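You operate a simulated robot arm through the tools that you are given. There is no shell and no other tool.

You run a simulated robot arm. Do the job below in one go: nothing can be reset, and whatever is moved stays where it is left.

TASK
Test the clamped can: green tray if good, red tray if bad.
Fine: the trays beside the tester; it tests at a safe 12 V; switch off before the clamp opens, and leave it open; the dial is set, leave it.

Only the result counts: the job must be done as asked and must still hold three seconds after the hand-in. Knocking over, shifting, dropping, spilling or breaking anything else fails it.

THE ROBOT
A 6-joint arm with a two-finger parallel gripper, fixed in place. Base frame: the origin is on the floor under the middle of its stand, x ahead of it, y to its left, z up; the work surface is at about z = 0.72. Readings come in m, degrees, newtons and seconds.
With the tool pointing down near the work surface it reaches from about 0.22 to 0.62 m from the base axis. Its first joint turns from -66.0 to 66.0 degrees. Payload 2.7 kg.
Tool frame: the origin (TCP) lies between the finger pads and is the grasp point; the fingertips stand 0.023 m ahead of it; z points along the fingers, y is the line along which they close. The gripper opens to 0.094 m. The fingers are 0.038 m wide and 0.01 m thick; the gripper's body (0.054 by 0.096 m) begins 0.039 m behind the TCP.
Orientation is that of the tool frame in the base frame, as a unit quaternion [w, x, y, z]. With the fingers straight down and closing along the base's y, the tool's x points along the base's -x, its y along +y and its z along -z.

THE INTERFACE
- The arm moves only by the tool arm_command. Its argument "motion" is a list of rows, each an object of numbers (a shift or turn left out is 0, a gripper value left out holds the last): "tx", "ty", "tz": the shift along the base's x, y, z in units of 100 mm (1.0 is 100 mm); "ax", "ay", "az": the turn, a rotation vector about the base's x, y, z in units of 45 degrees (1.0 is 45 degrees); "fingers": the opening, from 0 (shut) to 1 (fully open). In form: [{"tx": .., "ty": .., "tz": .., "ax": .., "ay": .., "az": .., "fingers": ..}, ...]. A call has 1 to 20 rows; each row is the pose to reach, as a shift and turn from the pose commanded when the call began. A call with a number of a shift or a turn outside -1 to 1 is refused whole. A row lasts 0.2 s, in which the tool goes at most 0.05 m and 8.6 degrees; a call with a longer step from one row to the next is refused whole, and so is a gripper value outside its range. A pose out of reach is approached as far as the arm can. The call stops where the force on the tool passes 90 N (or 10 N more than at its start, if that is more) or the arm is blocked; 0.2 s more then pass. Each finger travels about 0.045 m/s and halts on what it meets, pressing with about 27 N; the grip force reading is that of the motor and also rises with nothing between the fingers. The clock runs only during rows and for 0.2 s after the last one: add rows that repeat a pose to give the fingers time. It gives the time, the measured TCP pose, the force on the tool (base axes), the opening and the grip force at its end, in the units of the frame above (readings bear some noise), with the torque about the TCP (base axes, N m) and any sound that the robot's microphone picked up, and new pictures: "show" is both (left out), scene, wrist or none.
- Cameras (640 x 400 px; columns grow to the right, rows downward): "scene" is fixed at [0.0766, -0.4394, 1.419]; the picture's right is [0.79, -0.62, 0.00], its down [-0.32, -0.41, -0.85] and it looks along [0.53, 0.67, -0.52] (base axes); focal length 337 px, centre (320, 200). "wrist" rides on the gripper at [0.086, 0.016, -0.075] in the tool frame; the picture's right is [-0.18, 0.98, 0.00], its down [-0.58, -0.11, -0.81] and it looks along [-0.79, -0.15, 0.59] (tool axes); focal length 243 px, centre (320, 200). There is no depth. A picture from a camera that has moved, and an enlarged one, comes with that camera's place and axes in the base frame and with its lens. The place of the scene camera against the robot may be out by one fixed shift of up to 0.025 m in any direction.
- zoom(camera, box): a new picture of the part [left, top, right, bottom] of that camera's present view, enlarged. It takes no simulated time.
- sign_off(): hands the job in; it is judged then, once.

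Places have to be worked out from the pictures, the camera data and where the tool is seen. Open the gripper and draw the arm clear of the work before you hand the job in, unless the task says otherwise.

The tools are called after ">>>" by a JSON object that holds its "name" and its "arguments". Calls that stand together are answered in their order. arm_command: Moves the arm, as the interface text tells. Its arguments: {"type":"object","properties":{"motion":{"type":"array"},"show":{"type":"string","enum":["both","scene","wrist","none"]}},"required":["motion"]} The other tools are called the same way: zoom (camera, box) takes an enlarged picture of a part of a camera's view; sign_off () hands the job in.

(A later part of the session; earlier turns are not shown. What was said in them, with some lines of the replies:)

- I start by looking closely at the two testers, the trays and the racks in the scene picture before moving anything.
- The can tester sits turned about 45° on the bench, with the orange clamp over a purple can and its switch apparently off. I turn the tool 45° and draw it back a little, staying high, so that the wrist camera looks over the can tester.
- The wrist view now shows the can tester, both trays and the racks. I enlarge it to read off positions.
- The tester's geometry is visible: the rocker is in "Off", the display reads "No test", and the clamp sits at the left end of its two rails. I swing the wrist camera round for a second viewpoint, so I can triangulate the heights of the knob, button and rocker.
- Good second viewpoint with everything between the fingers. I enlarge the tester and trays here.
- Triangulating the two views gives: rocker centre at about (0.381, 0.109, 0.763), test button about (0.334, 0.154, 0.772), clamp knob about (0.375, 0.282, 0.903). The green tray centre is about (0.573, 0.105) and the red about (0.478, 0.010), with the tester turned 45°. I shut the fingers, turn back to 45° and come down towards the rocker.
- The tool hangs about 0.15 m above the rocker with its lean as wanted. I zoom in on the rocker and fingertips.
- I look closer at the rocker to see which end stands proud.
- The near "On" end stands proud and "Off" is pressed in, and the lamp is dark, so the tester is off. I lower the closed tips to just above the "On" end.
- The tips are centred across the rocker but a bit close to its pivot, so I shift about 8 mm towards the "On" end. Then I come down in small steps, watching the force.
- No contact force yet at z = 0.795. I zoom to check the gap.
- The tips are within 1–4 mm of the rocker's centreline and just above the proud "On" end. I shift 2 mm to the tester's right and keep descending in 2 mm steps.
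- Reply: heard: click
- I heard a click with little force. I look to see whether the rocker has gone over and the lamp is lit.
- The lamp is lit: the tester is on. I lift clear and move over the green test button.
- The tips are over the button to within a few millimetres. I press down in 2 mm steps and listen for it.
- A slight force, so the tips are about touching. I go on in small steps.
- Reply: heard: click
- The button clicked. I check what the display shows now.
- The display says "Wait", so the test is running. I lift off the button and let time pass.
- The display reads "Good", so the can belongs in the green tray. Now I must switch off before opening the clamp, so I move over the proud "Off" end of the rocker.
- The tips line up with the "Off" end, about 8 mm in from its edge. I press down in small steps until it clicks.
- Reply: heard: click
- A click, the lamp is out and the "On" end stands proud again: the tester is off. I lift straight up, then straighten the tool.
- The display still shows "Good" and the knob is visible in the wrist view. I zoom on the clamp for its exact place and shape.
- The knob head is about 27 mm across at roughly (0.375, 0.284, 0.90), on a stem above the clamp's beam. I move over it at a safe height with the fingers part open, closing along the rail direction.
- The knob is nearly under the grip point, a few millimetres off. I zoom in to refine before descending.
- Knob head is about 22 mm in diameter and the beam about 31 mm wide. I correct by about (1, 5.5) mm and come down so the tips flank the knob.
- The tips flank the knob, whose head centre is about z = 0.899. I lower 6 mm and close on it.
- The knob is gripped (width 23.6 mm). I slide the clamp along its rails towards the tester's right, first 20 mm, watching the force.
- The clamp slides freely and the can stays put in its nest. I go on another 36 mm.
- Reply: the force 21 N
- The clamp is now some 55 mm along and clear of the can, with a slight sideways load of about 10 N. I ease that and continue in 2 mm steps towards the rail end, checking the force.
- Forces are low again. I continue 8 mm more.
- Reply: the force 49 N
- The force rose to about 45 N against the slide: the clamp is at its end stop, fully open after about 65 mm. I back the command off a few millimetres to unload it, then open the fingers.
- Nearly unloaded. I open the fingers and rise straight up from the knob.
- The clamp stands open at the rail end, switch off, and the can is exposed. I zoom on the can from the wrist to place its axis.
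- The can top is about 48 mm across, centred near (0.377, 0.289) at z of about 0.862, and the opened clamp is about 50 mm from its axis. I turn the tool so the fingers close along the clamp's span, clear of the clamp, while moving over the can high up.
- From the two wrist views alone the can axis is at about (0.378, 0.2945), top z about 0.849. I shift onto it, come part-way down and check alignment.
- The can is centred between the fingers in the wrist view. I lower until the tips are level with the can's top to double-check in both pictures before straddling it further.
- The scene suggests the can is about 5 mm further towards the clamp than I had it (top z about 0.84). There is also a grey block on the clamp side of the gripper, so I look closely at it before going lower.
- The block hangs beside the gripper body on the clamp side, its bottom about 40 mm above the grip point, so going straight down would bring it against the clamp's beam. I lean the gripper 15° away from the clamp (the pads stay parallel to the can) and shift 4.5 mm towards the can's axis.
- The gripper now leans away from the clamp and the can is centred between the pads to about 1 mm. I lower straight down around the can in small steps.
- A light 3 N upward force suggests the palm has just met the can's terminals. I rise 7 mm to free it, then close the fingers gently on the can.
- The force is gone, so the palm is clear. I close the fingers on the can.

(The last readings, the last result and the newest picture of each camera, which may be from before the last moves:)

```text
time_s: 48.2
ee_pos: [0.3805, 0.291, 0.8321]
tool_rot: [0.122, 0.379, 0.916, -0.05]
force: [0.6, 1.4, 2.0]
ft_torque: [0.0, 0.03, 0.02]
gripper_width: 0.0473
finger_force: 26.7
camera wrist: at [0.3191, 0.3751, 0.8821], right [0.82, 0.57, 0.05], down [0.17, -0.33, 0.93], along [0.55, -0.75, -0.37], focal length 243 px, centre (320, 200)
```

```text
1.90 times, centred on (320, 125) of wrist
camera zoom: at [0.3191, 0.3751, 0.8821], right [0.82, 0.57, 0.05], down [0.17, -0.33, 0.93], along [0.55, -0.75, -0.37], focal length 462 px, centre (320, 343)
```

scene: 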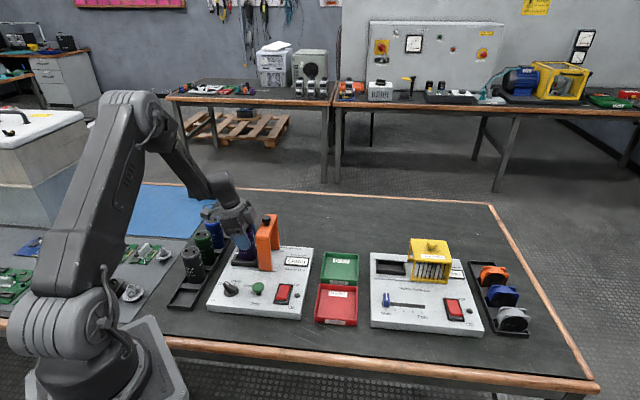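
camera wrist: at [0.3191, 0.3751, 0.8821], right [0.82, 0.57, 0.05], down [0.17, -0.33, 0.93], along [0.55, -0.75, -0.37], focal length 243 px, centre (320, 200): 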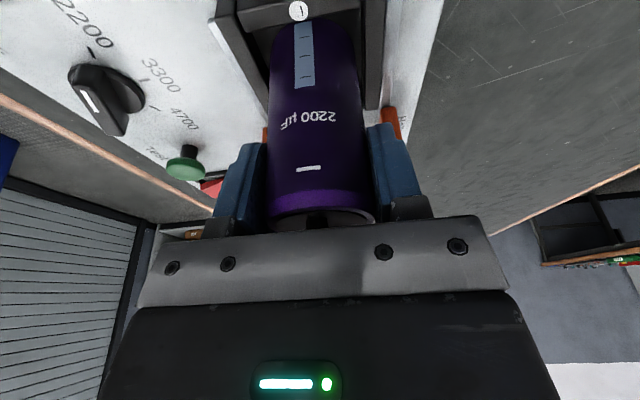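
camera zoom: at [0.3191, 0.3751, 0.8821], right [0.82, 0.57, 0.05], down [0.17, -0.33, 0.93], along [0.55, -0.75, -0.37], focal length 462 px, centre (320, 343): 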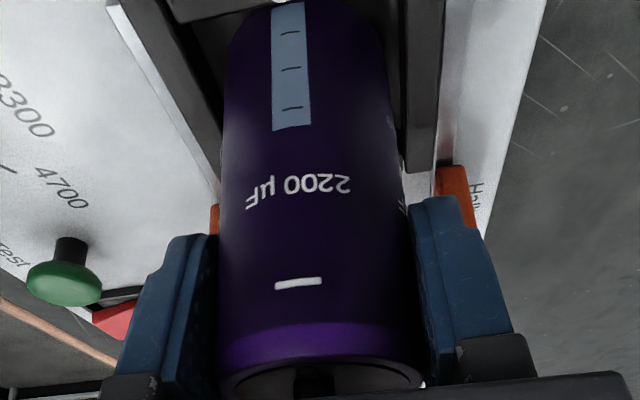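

The can is gripped (47.3 mm, 27 N). I lift it slowly 40 mm and check that it comes up.

>>> {"name": "arm_command", "arguments": {"motion": [{"fingers": 0.1}, {"tz": 0.05, "fingers": 0.1}, {"tz": 0.12, "fingers": 0.1}, {"tz": 0.2, "fingers": 0.1}, {"tz": 0.3, "fingers": 0.1}, {"tz": 0.4, "fingers": 0.1}, {"tz": 0.4, "fingers": 0.1}], "show": "both"}}

>>> {"name": "zoom", "arguments": {"camera": "scene", "box": [205, 180, 295, 280]}}

```text
time_s: 49.8
ee_pos: [0.3809, 0.2905, 0.8723]
tool_rot: [0.121, 0.38, 0.916, -0.051]
force: [0.4, 0.2, -3.8]
ft_torque: [0.02, -0.01, -0.01]
gripper_width: 0.0469
finger_force: 26.8
camera wrist: at [0.319, 0.3747, 0.9216], right [0.82, 0.57, 0.05], down [0.17, -0.33, 0.93], along [0.55, -0.75, -0.37], focal length 243 px, centre (320, 200)
```

scene: 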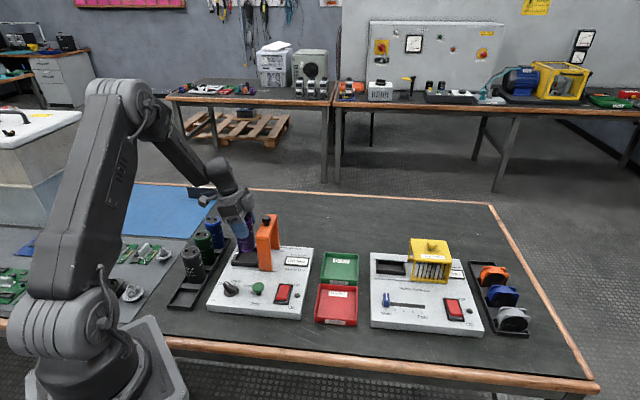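
wrist: 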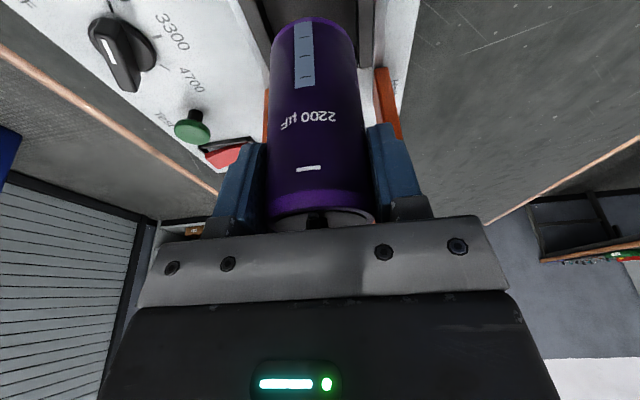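

```text
4.00 times, centred on (250, 230) of scene
camera zoom: at [0.0766, -0.4394, 1.419], right [0.79, -0.62, 0.0], down [-0.32, -0.41, -0.85], along [0.53, 0.67, -0.52], focal length 1347 px, centre (600, 80)
```

zoom: 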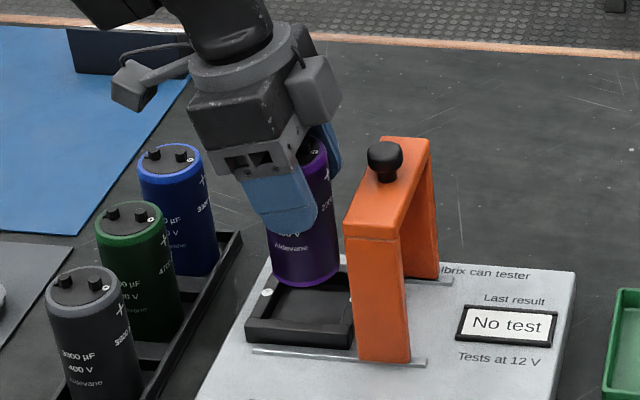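

The can is out of the nest (load about 4 N) and hangs upright, and the display has reset to "No test". I lift on to z of about 1.02, so its bottom clears the clamp's knob, and keep the same lean.

>>> {"name": "arm_command", "arguments": {"motion": [{"tz": 0.15}, {"tz": 0.35}, {"tz": 0.55}, {"tz": 0.75}, {"tz": 0.95}, {"tz": 1.0}], "show": "none"}}

>>> {"name": "arm_command", "arguments": {"motion": [{"tz": 0.15}, {"tz": 0.35}, {"tz": 0.5}, {"tz": 0.5}], "show": "scene"}}

```text
time_s: 51.2
ee_pos: [0.3808, 0.2908, 0.971]
tool_rot: [0.121, 0.38, 0.916, -0.051]
force: [0.3, 0.2, -2.7]
ft_torque: [0.01, -0.02, -0.03]
gripper_width: 0.0471
finger_force: 27.2
```

```text
time_s: 52.2
ee_pos: [0.3814, 0.2892, 1.0197]
tool_rot: [0.12, 0.379, 0.916, -0.05]
force: [0.1, 0.3, -3.0]
ft_torque: [0.01, -0.02, -0.03]
gripper_width: 0.0468
finger_force: 27.0
```

scene: 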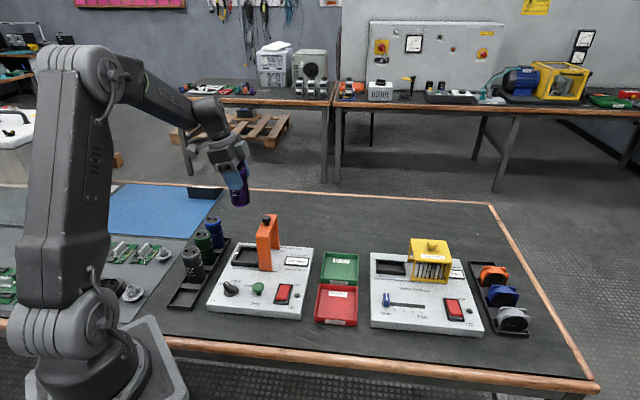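

The can hangs securely well above the clamp. I carry it across to above the green tray, about (0.573, 0.105).

>>> {"name": "arm_command", "arguments": {"motion": [{"tx": 0.12, "ty": -0.12}, {"tx": 0.32, "ty": -0.31}, {"tx": 0.52, "ty": -0.5}, {"tx": 0.72, "ty": -0.7}, {"tx": 0.88, "ty": -0.86}, {"tx": 0.96, "ty": -0.93}, {"tx": 0.96, "ty": -0.93}], "show": "none"}}

>>> {"name": "arm_command", "arguments": {"motion": [{"tx": 0.12, "ty": -0.12}, {"tx": 0.32, "ty": -0.31}, {"tx": 0.52, "ty": -0.5}, {"tx": 0.72, "ty": -0.7}, {"tx": 0.88, "ty": -0.86}, {"tx": 0.958, "ty": -0.933}, {"tx": 0.958, "ty": -0.933}], "show": "both"}}

>>> {"name": "zoom", "arguments": {"camera": "scene", "box": [270, 150, 400, 340]}}

>>> {"name": "zoom", "arguments": {"camera": "wrist", "box": [200, 0, 440, 230]}}

```text
time_s: 53.8
ee_pos: [0.4775, 0.1973, 1.0217]
tool_rot: [0.121, 0.381, 0.915, -0.051]
force: [-0.5, 0.7, -1.6]
ft_torque: [-0.04, -0.03, 0.0]
gripper_width: 0.0469
finger_force: 26.9
```

```text
time_s: 55.4
ee_pos: [0.5747, 0.1031, 1.0212]
tool_rot: [0.121, 0.379, 0.916, -0.05]
force: [0.3, 0.6, -2.6]
ft_torque: [-0.01, -0.02, 0.0]
gripper_width: 0.0471
finger_force: 26.9
camera wrist: at [0.5126, 0.1877, 1.0713], right [0.82, 0.57, 0.05], down [0.17, -0.33, 0.93], along [0.55, -0.75, -0.37], focal length 243 px, centre (320, 200)
```

scene: 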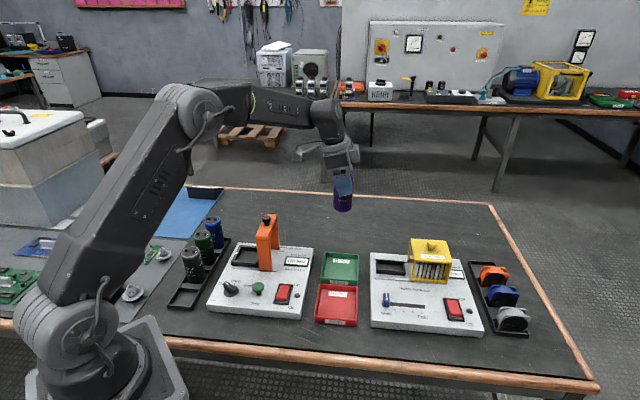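
wrist: 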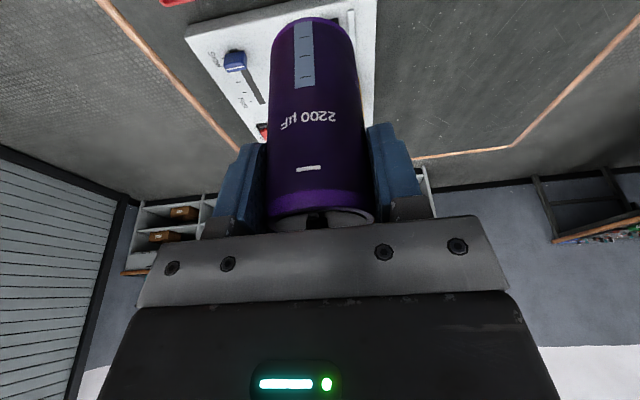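

```text
2.11 times, centred on (335, 245) of scene
camera zoom: at [0.0766, -0.4394, 1.419], right [0.79, -0.62, 0.0], down [-0.32, -0.41, -0.85], along [0.53, 0.67, -0.52], focal length 709 px, centre (288, 105)
```

zoom: 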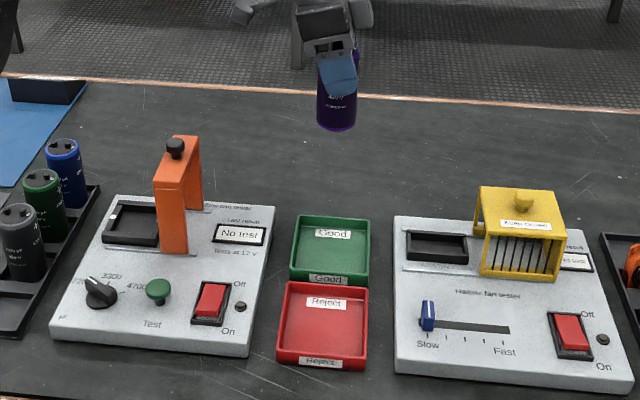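

```text
1.74 times, centred on (320, 115) of wrist
camera zoom: at [0.5126, 0.1877, 1.0713], right [0.82, 0.57, 0.05], down [0.17, -0.33, 0.93], along [0.55, -0.75, -0.37], focal length 422 px, centre (320, 348)
```

zoom: 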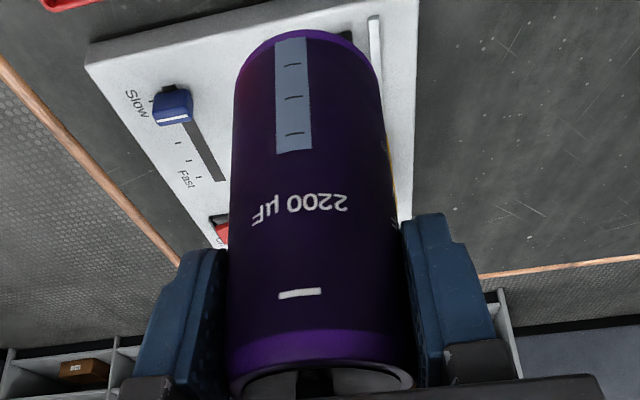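

Scene geometry agrees the can is over the green tray's centre. I descend to about z = 0.85, checking on the way.

>>> {"name": "arm_command", "arguments": {"motion": [{"tz": -0.12}, {"tz": -0.32}, {"tz": -0.52}, {"tz": -0.72}, {"tz": -0.9}, {"tz": -1.0}, {"tz": -1.0}], "show": "none"}}

>>> {"name": "arm_command", "arguments": {"motion": [{"tz": -0.12}, {"tz": -0.3}, {"tz": -0.48}, {"tz": -0.62}, {"tz": -0.7}, {"tz": -0.7}], "show": "both"}}

>>> {"name": "zoom", "arguments": {"camera": "scene", "box": [285, 180, 405, 330]}}

>>> {"name": "zoom", "arguments": {"camera": "wrist", "box": [200, 0, 440, 230]}}

```text
time_s: 57.0
ee_pos: [0.5743, 0.1047, 0.9203]
tool_rot: [0.122, 0.379, 0.916, -0.05]
force: [0.2, 0.0, -2.0]
ft_torque: [-0.04, 0.0, 0.01]
gripper_width: 0.0466
finger_force: 26.7
```

```text
time_s: 58.4
ee_pos: [0.5726, 0.1047, 0.8505]
tool_rot: [0.121, 0.38, 0.916, -0.051]
force: [-0.4, 0.0, -3.3]
ft_torque: [0.0, 0.01, 0.01]
gripper_width: 0.0467
finger_force: 26.9
camera wrist: at [0.5104, 0.1888, 0.9011], right [0.82, 0.57, 0.05], down [0.17, -0.33, 0.93], along [0.54, -0.75, -0.37], focal length 243 px, centre (320, 200)
```

scene: 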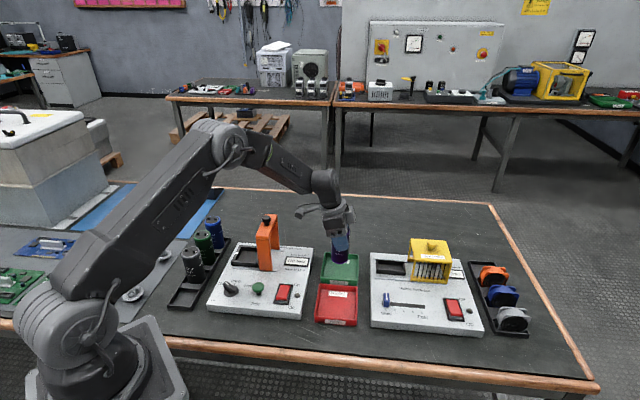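
wrist: 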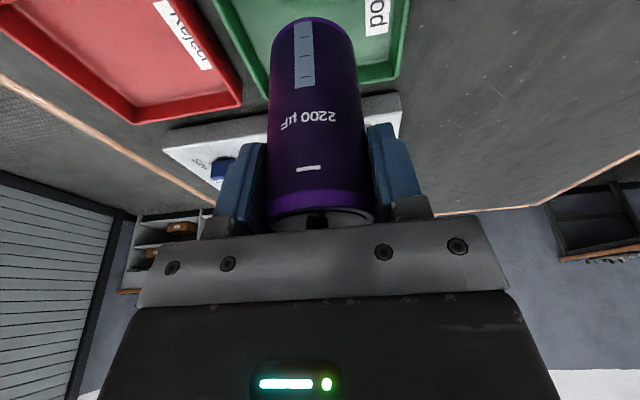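

```text
2.67 times, centred on (345, 255) of scene
camera zoom: at [0.0766, -0.4394, 1.419], right [0.79, -0.62, 0.0], down [-0.32, -0.41, -0.85], along [0.53, 0.67, -0.52], focal length 898 px, centre (253, 53)
```

zoom: 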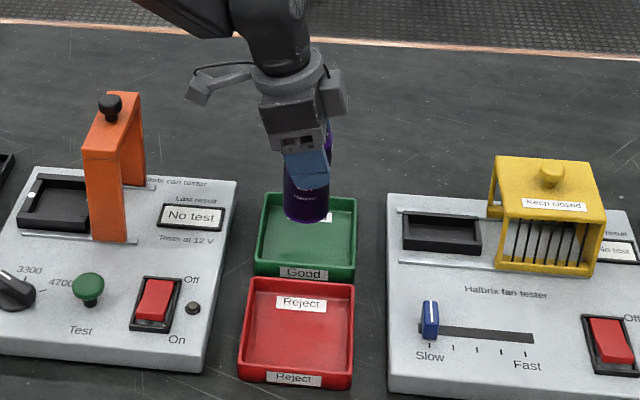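

```text
1.74 times, centred on (320, 115) of wrist
camera zoom: at [0.5104, 0.1888, 0.9011], right [0.82, 0.57, 0.05], down [0.17, -0.33, 0.93], along [0.54, -0.75, -0.37], focal length 422 px, centre (320, 348)
```

zoom: 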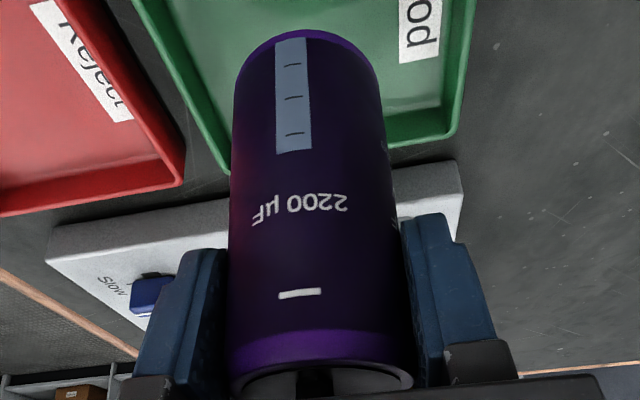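

The can hangs over the middle of the green tray, its bottom roughly 50 mm above the tray floor. I go down 38 mm, then feel for the floor.

>>> {"name": "arm_command", "arguments": {"motion": [{"tz": -0.1}, {"tz": -0.2}, {"tz": -0.3}, {"tz": -0.38}, {"tz": -0.38}], "show": "scene"}}

>>> {"name": "zoom", "arguments": {"camera": "scene", "box": [300, 210, 380, 300]}}

```text
time_s: 59.6
ee_pos: [0.5733, 0.1052, 0.8141]
tool_rot: [0.121, 0.379, 0.916, -0.05]
force: [-0.3, 0.2, -2.0]
ft_torque: [0.01, -0.02, -0.02]
gripper_width: 0.0467
finger_force: 27.5
```

scene: 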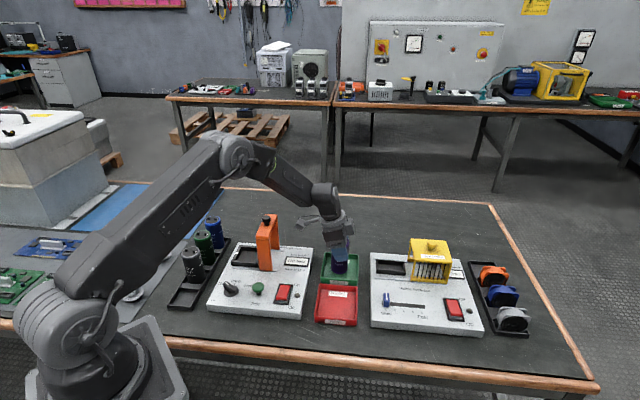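

```text
4.44 times, centred on (340, 255) of scene
camera zoom: at [0.0766, -0.4394, 1.419], right [0.79, -0.62, 0.0], down [-0.32, -0.41, -0.85], along [0.53, 0.67, -0.52], focal length 1497 px, centre (231, -44)
```

zoom: 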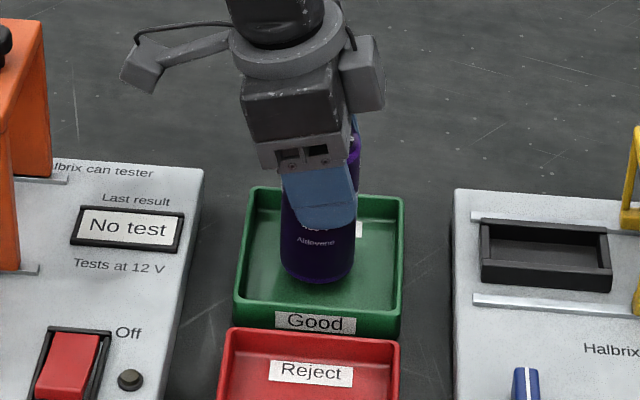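

The can is about 10–20 mm above the floor and slightly towards the front of the tray. I shift 5 mm towards the tray's back and lower in 2 mm steps until the floor takes its weight.

>>> {"name": "arm_command", "arguments": {"motion": [{"tx": 0.035, "ty": 0.035}, {"tx": 0.035, "ty": 0.035, "tz": -0.02}, {"tx": 0.035, "ty": 0.035, "tz": -0.04}, {"tx": 0.035, "ty": 0.035, "tz": -0.06}, {"tx": 0.035, "ty": 0.035, "tz": -0.08}], "show": "none"}}

```text
time_s: 60.8
ee_pos: [0.5765, 0.1082, 0.8048]
tool_rot: [0.121, 0.379, 0.916, -0.049]
force: [-0.4, 0.3, -2.6]
ft_torque: [0.02, 0.01, 0.01]
gripper_width: 0.0471
finger_force: 27.2
```

Still hanging free (force -2.6 N). I continue down in 2 mm steps.

>>> {"name": "arm_command", "arguments": {"motion": [{"tz": -0.02}, {"tz": -0.04}, {"tz": -0.06}], "show": "none"}}

>>> {"name": "zoom", "arguments": {"camera": "scene", "box": [300, 210, 380, 300]}}

```text
time_s: 61.6
ee_pos: [0.5771, 0.1081, 0.802]
tool_rot: [0.124, 0.379, 0.916, -0.048]
force: [-2.1, -1.2, 22.0]
ft_torque: [-0.36, 0.44, 0.0]
gripper_width: 0.047
finger_force: 27.5
```

```text
4.44 times, centred on (340, 255) of scene
camera zoom: at [0.0761, -0.4395, 1.419], right [0.79, -0.62, 0.0], down [-0.32, -0.41, -0.85], along [0.53, 0.67, -0.52], focal length 1497 px, centre (231, -44)
```

zoom: 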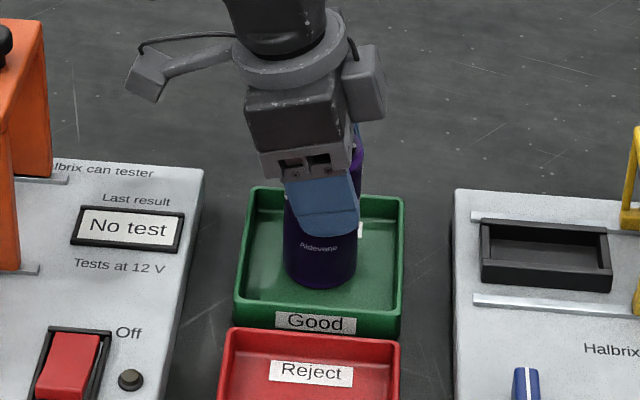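

The floor is felt (22 N up) and the picture shows the can standing well inside the green tray. I ease up to unload before releasing.

>>> {"name": "arm_command", "arguments": {"motion": [{"tz": 0.015}, {"tz": 0.025}, {"tz": 0.025}], "show": "none"}}

```text
time_s: 62.4
ee_pos: [0.5768, 0.1079, 0.8018]
tool_rot: [0.122, 0.38, 0.916, -0.048]
force: [6.2, 0.7, 14.2]
ft_torque: [-0.26, -0.4, 0.1]
gripper_width: 0.0466
finger_force: 26.3
```

Still 14 N; I ease up another 1.5 mm.

>>> {"name": "arm_command", "arguments": {"motion": [{"tz": 0.01}, {"tz": 0.015}, {"tz": 0.015}], "show": "none"}}

```text
time_s: 63.2
ee_pos: [0.5756, 0.1091, 0.8018]
tool_rot: [0.12, 0.38, 0.916, -0.05]
force: [2.7, 2.0, 5.1]
ft_torque: [0.1, -0.29, 0.04]
gripper_width: 0.0471
finger_force: 27.4
```

Nearly unloaded (5 N). I ease 0.5 mm more and open the fingers slowly so the can stays upright.

>>> {"name": "arm_command", "arguments": {"motion": [{"tz": 0.005}, {"tz": 0.005, "fingers": 0.5}, {"tz": 0.005, "fingers": 0.55}, {"tz": 0.005, "fingers": 0.6}, {"tz": 0.005, "fingers": 0.65}, {"tz": 0.005, "fingers": 0.7}, {"tz": 0.005, "fingers": 0.7}], "show": "both"}}

>>> {"name": "zoom", "arguments": {"camera": "scene", "box": [300, 210, 380, 300]}}

>>> {"name": "zoom", "arguments": {"camera": "wrist", "box": [200, 0, 440, 230]}}

```text
time_s: 64.8
ee_pos: [0.575, 0.1091, 0.8038]
tool_rot: [0.121, 0.379, 0.916, -0.051]
force: [-0.9, -0.4, 0.4]
ft_torque: [-0.02, -0.01, -0.01]
gripper_width: 0.0658
finger_force: 0.0
camera wrist: at [0.515, 0.1924, 0.8538], right [0.82, 0.57, 0.05], down [0.17, -0.33, 0.93], along [0.55, -0.75, -0.37], focal length 243 px, centre (320, 200)
```

scene: 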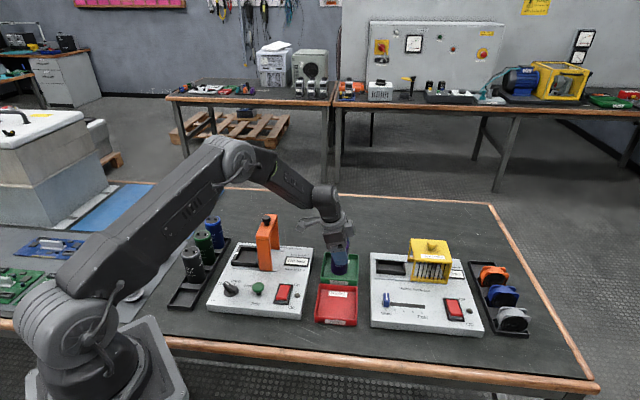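
wrist: 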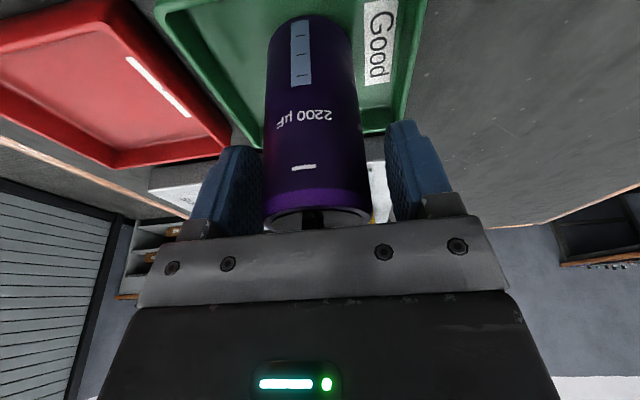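

```text
4.44 times, centred on (340, 255) of scene
camera zoom: at [0.0766, -0.4394, 1.419], right [0.79, -0.62, 0.0], down [-0.32, -0.41, -0.85], along [0.53, 0.67, -0.52], focal length 1497 px, centre (231, -44)
```

zoom: 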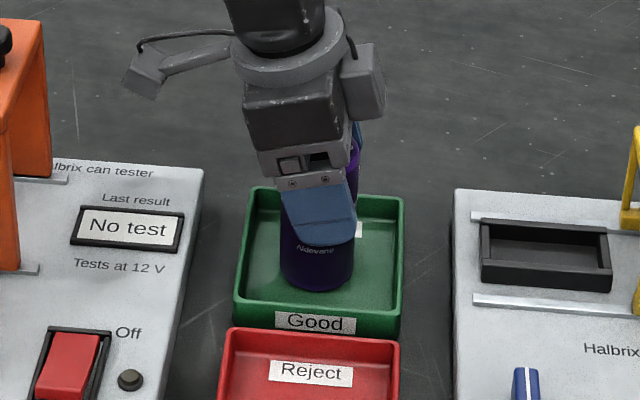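

```text
1.74 times, centred on (320, 115) of wrist
camera zoom: at [0.515, 0.1924, 0.8538], right [0.82, 0.57, 0.05], down [0.17, -0.33, 0.93], along [0.55, -0.75, -0.37], focal length 422 px, centre (320, 348)
```

zoom: 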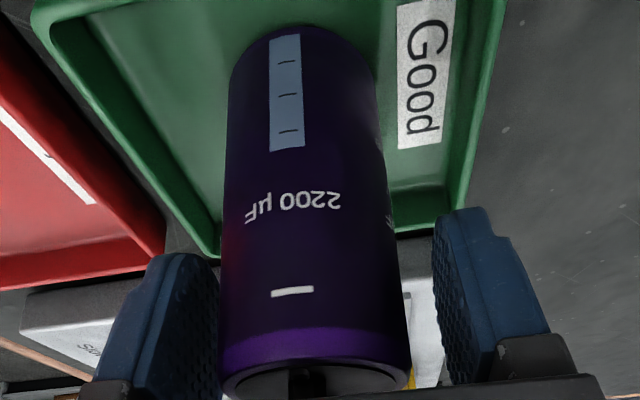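

The can stands by itself in the green tray. One pad is still close to it, so I open wider first, then rise straight up.

>>> {"name": "arm_command", "arguments": {"motion": [{"fingers": 0.8}, {"fingers": 0.9}, {"fingers": 0.9}, {"tz": 0.05, "fingers": 0.9}, {"tz": 0.15, "fingers": 0.9}, {"tz": 0.3, "fingers": 0.9}, {"tz": 0.5, "fingers": 0.9}, {"tz": 0.75, "fingers": 0.9}, {"tz": 1.0, "fingers": 0.9}, {"tz": 1.0, "fingers": 0.9}], "show": "both"}}

>>> {"name": "zoom", "arguments": {"camera": "scene", "box": [290, 170, 390, 310]}}

```text
time_s: 67.0
ee_pos: [0.5755, 0.1064, 0.9042]
tool_rot: [0.122, 0.379, 0.916, -0.05]
force: [-0.5, -0.4, -0.3]
ft_torque: [-0.01, 0.0, 0.01]
gripper_width: 0.0845
finger_force: 0.1
camera wrist: at [0.5143, 0.1916, 0.9543], right [0.82, 0.57, 0.05], down [0.17, -0.33, 0.93], along [0.55, -0.75, -0.37], focal length 243 px, centre (320, 200)
```

scene: 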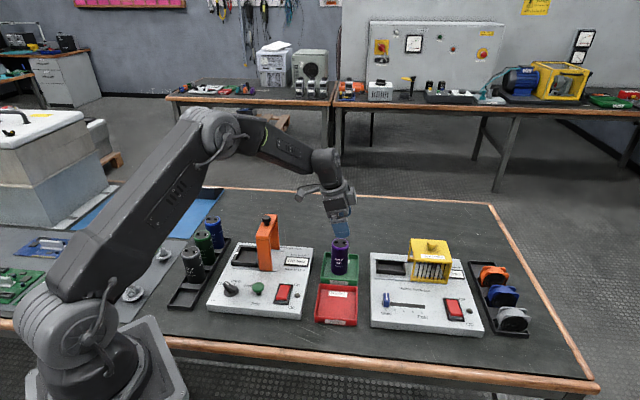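
wrist: 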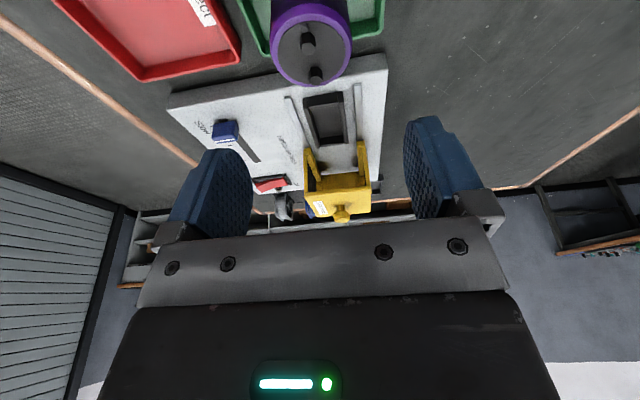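

```text
2.86 times, centred on (340, 240) of scene
camera zoom: at [0.0765, -0.4394, 1.419], right [0.79, -0.62, 0.0], down [-0.32, -0.41, -0.85], along [0.53, 0.67, -0.52], focal length 962 px, centre (263, 86)
```

zoom: 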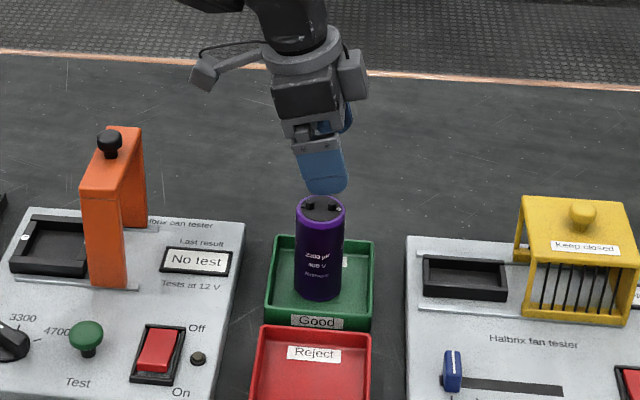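

The can stands upright in the green tray, the clamp is open at its end, and the switch is off. I raise the arm further, straighten the tool and draw it back clear of the work.

>>> {"name": "arm_command", "arguments": {"motion": [{"tz": 0.25}, {"tz": 0.5}, {"tz": 0.75}, {"tz": 1.0}, {"tz": 1.0}], "show": "none"}}

>>> {"name": "arm_command", "arguments": {"motion": [{"tx": -0.15, "tz": 0.25, "ax": 0.0786, "ay": 0.0786}, {"tx": -0.4, "tz": 0.5, "ax": 0.1571, "ay": 0.1571}, {"tx": -0.65, "tz": 0.75, "ax": 0.2357, "ay": 0.2357}, {"tx": -0.9, "tz": 1.0, "ax": 0.2357, "ay": 0.2357, "fingers": 1.0}, {"tx": -1.0, "tz": 1.0, "ax": 0.2357, "ay": 0.2357, "fingers": 1.0}, {"tx": -1.0, "tz": 1.0, "ax": 0.2357, "ay": 0.2357, "fingers": 1.0}, {"tx": -1.0, "tz": 1.0, "ax": 0.2357, "ay": 0.2357, "fingers": 1.0}], "show": "both"}}

>>> {"name": "zoom", "arguments": {"camera": "scene", "box": [160, 190, 400, 340]}}

>>> {"name": "zoom", "arguments": {"camera": "scene", "box": [220, 210, 320, 310]}}

```text
time_s: 68.2
ee_pos: [0.5745, 0.1083, 1.0044]
tool_rot: [0.12, 0.379, 0.916, -0.049]
force: [0.2, -0.1, 0.4]
ft_torque: [-0.04, 0.03, 0.0]
gripper_width: 0.0849
finger_force: 0.1
```

```text
time_s: 69.8
ee_pos: [0.476, 0.1104, 1.1041]
tool_rot: [0.001, 0.383, 0.924, 0.0]
force: [-0.5, 0.5, 0.6]
ft_torque: [0.0, 0.03, 0.0]
gripper_width: 0.0941
finger_force: 0.0
camera wrist: at [0.4269, 0.1818, 1.1798], right [0.83, 0.56, 0.0], down [0.33, -0.49, 0.81], along [0.46, -0.67, -0.59], focal length 243 px, centre (320, 200)
```

scene: 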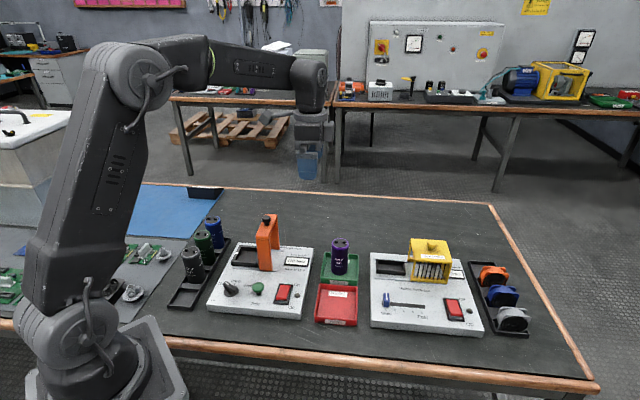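
wrist: 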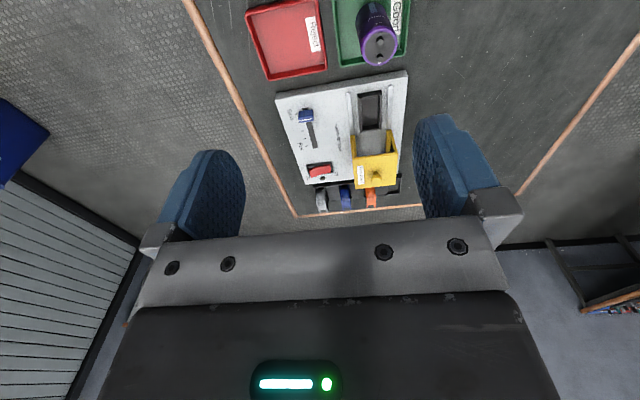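

```text
2.67 times, centred on (280, 265) of scene
camera zoom: at [0.0765, -0.4394, 1.419], right [0.79, -0.62, 0.0], down [-0.32, -0.41, -0.85], along [0.53, 0.67, -0.52], focal length 898 px, centre (427, 27)
```

zoom: 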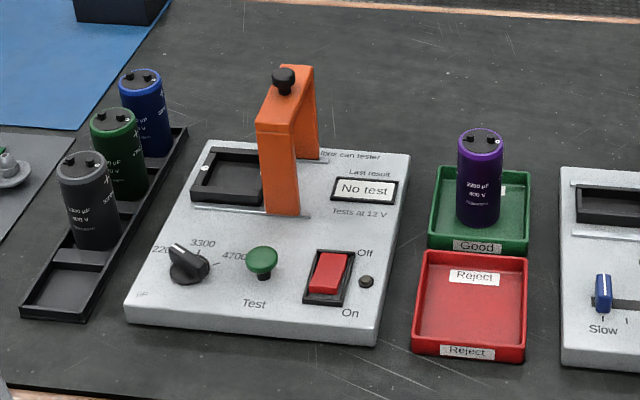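

```text
4.00 times, centred on (270, 260) of scene
camera zoom: at [0.0765, -0.4394, 1.419], right [0.79, -0.62, 0.0], down [-0.32, -0.41, -0.85], along [0.53, 0.67, -0.52], focal length 1347 px, centre (520, -40)
```

zoom: 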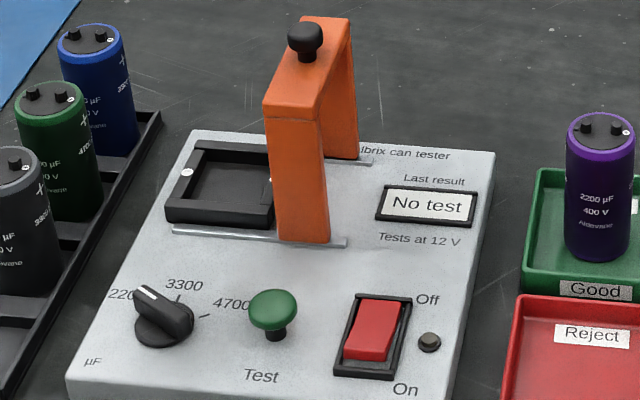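

All as asked: the can tested "Good" and stands upright in the green tray. The tester is switched off with its lamp dark, the clamp is left open at its end stop, and the dial is untouched. The gripper is open and clear, so I hand in.

>>> {"name": "sign_off", "arguments": {}}

```text
The job is handed in.
```

The clamped can (2200 µF) tested "Good" and now stands upright in the green tray.

- **Test:** I switched the tester on and pressed Test. The display showed "Wait" and then "Good".
- **Switch and clamp:** I switched the tester off (lamp dark) before sliding the clamp to its end stop, and left it open.
- **Dial:** I didn't touch it; it still points to 2200.
- **Everything else:** In the last pictures nothing else appeared moved or knocked over. The display went back to "No test" once the can was lifted out.

The gripper is open and the arm is clear of the work. The job is handed in; I have no verdict from the judging.
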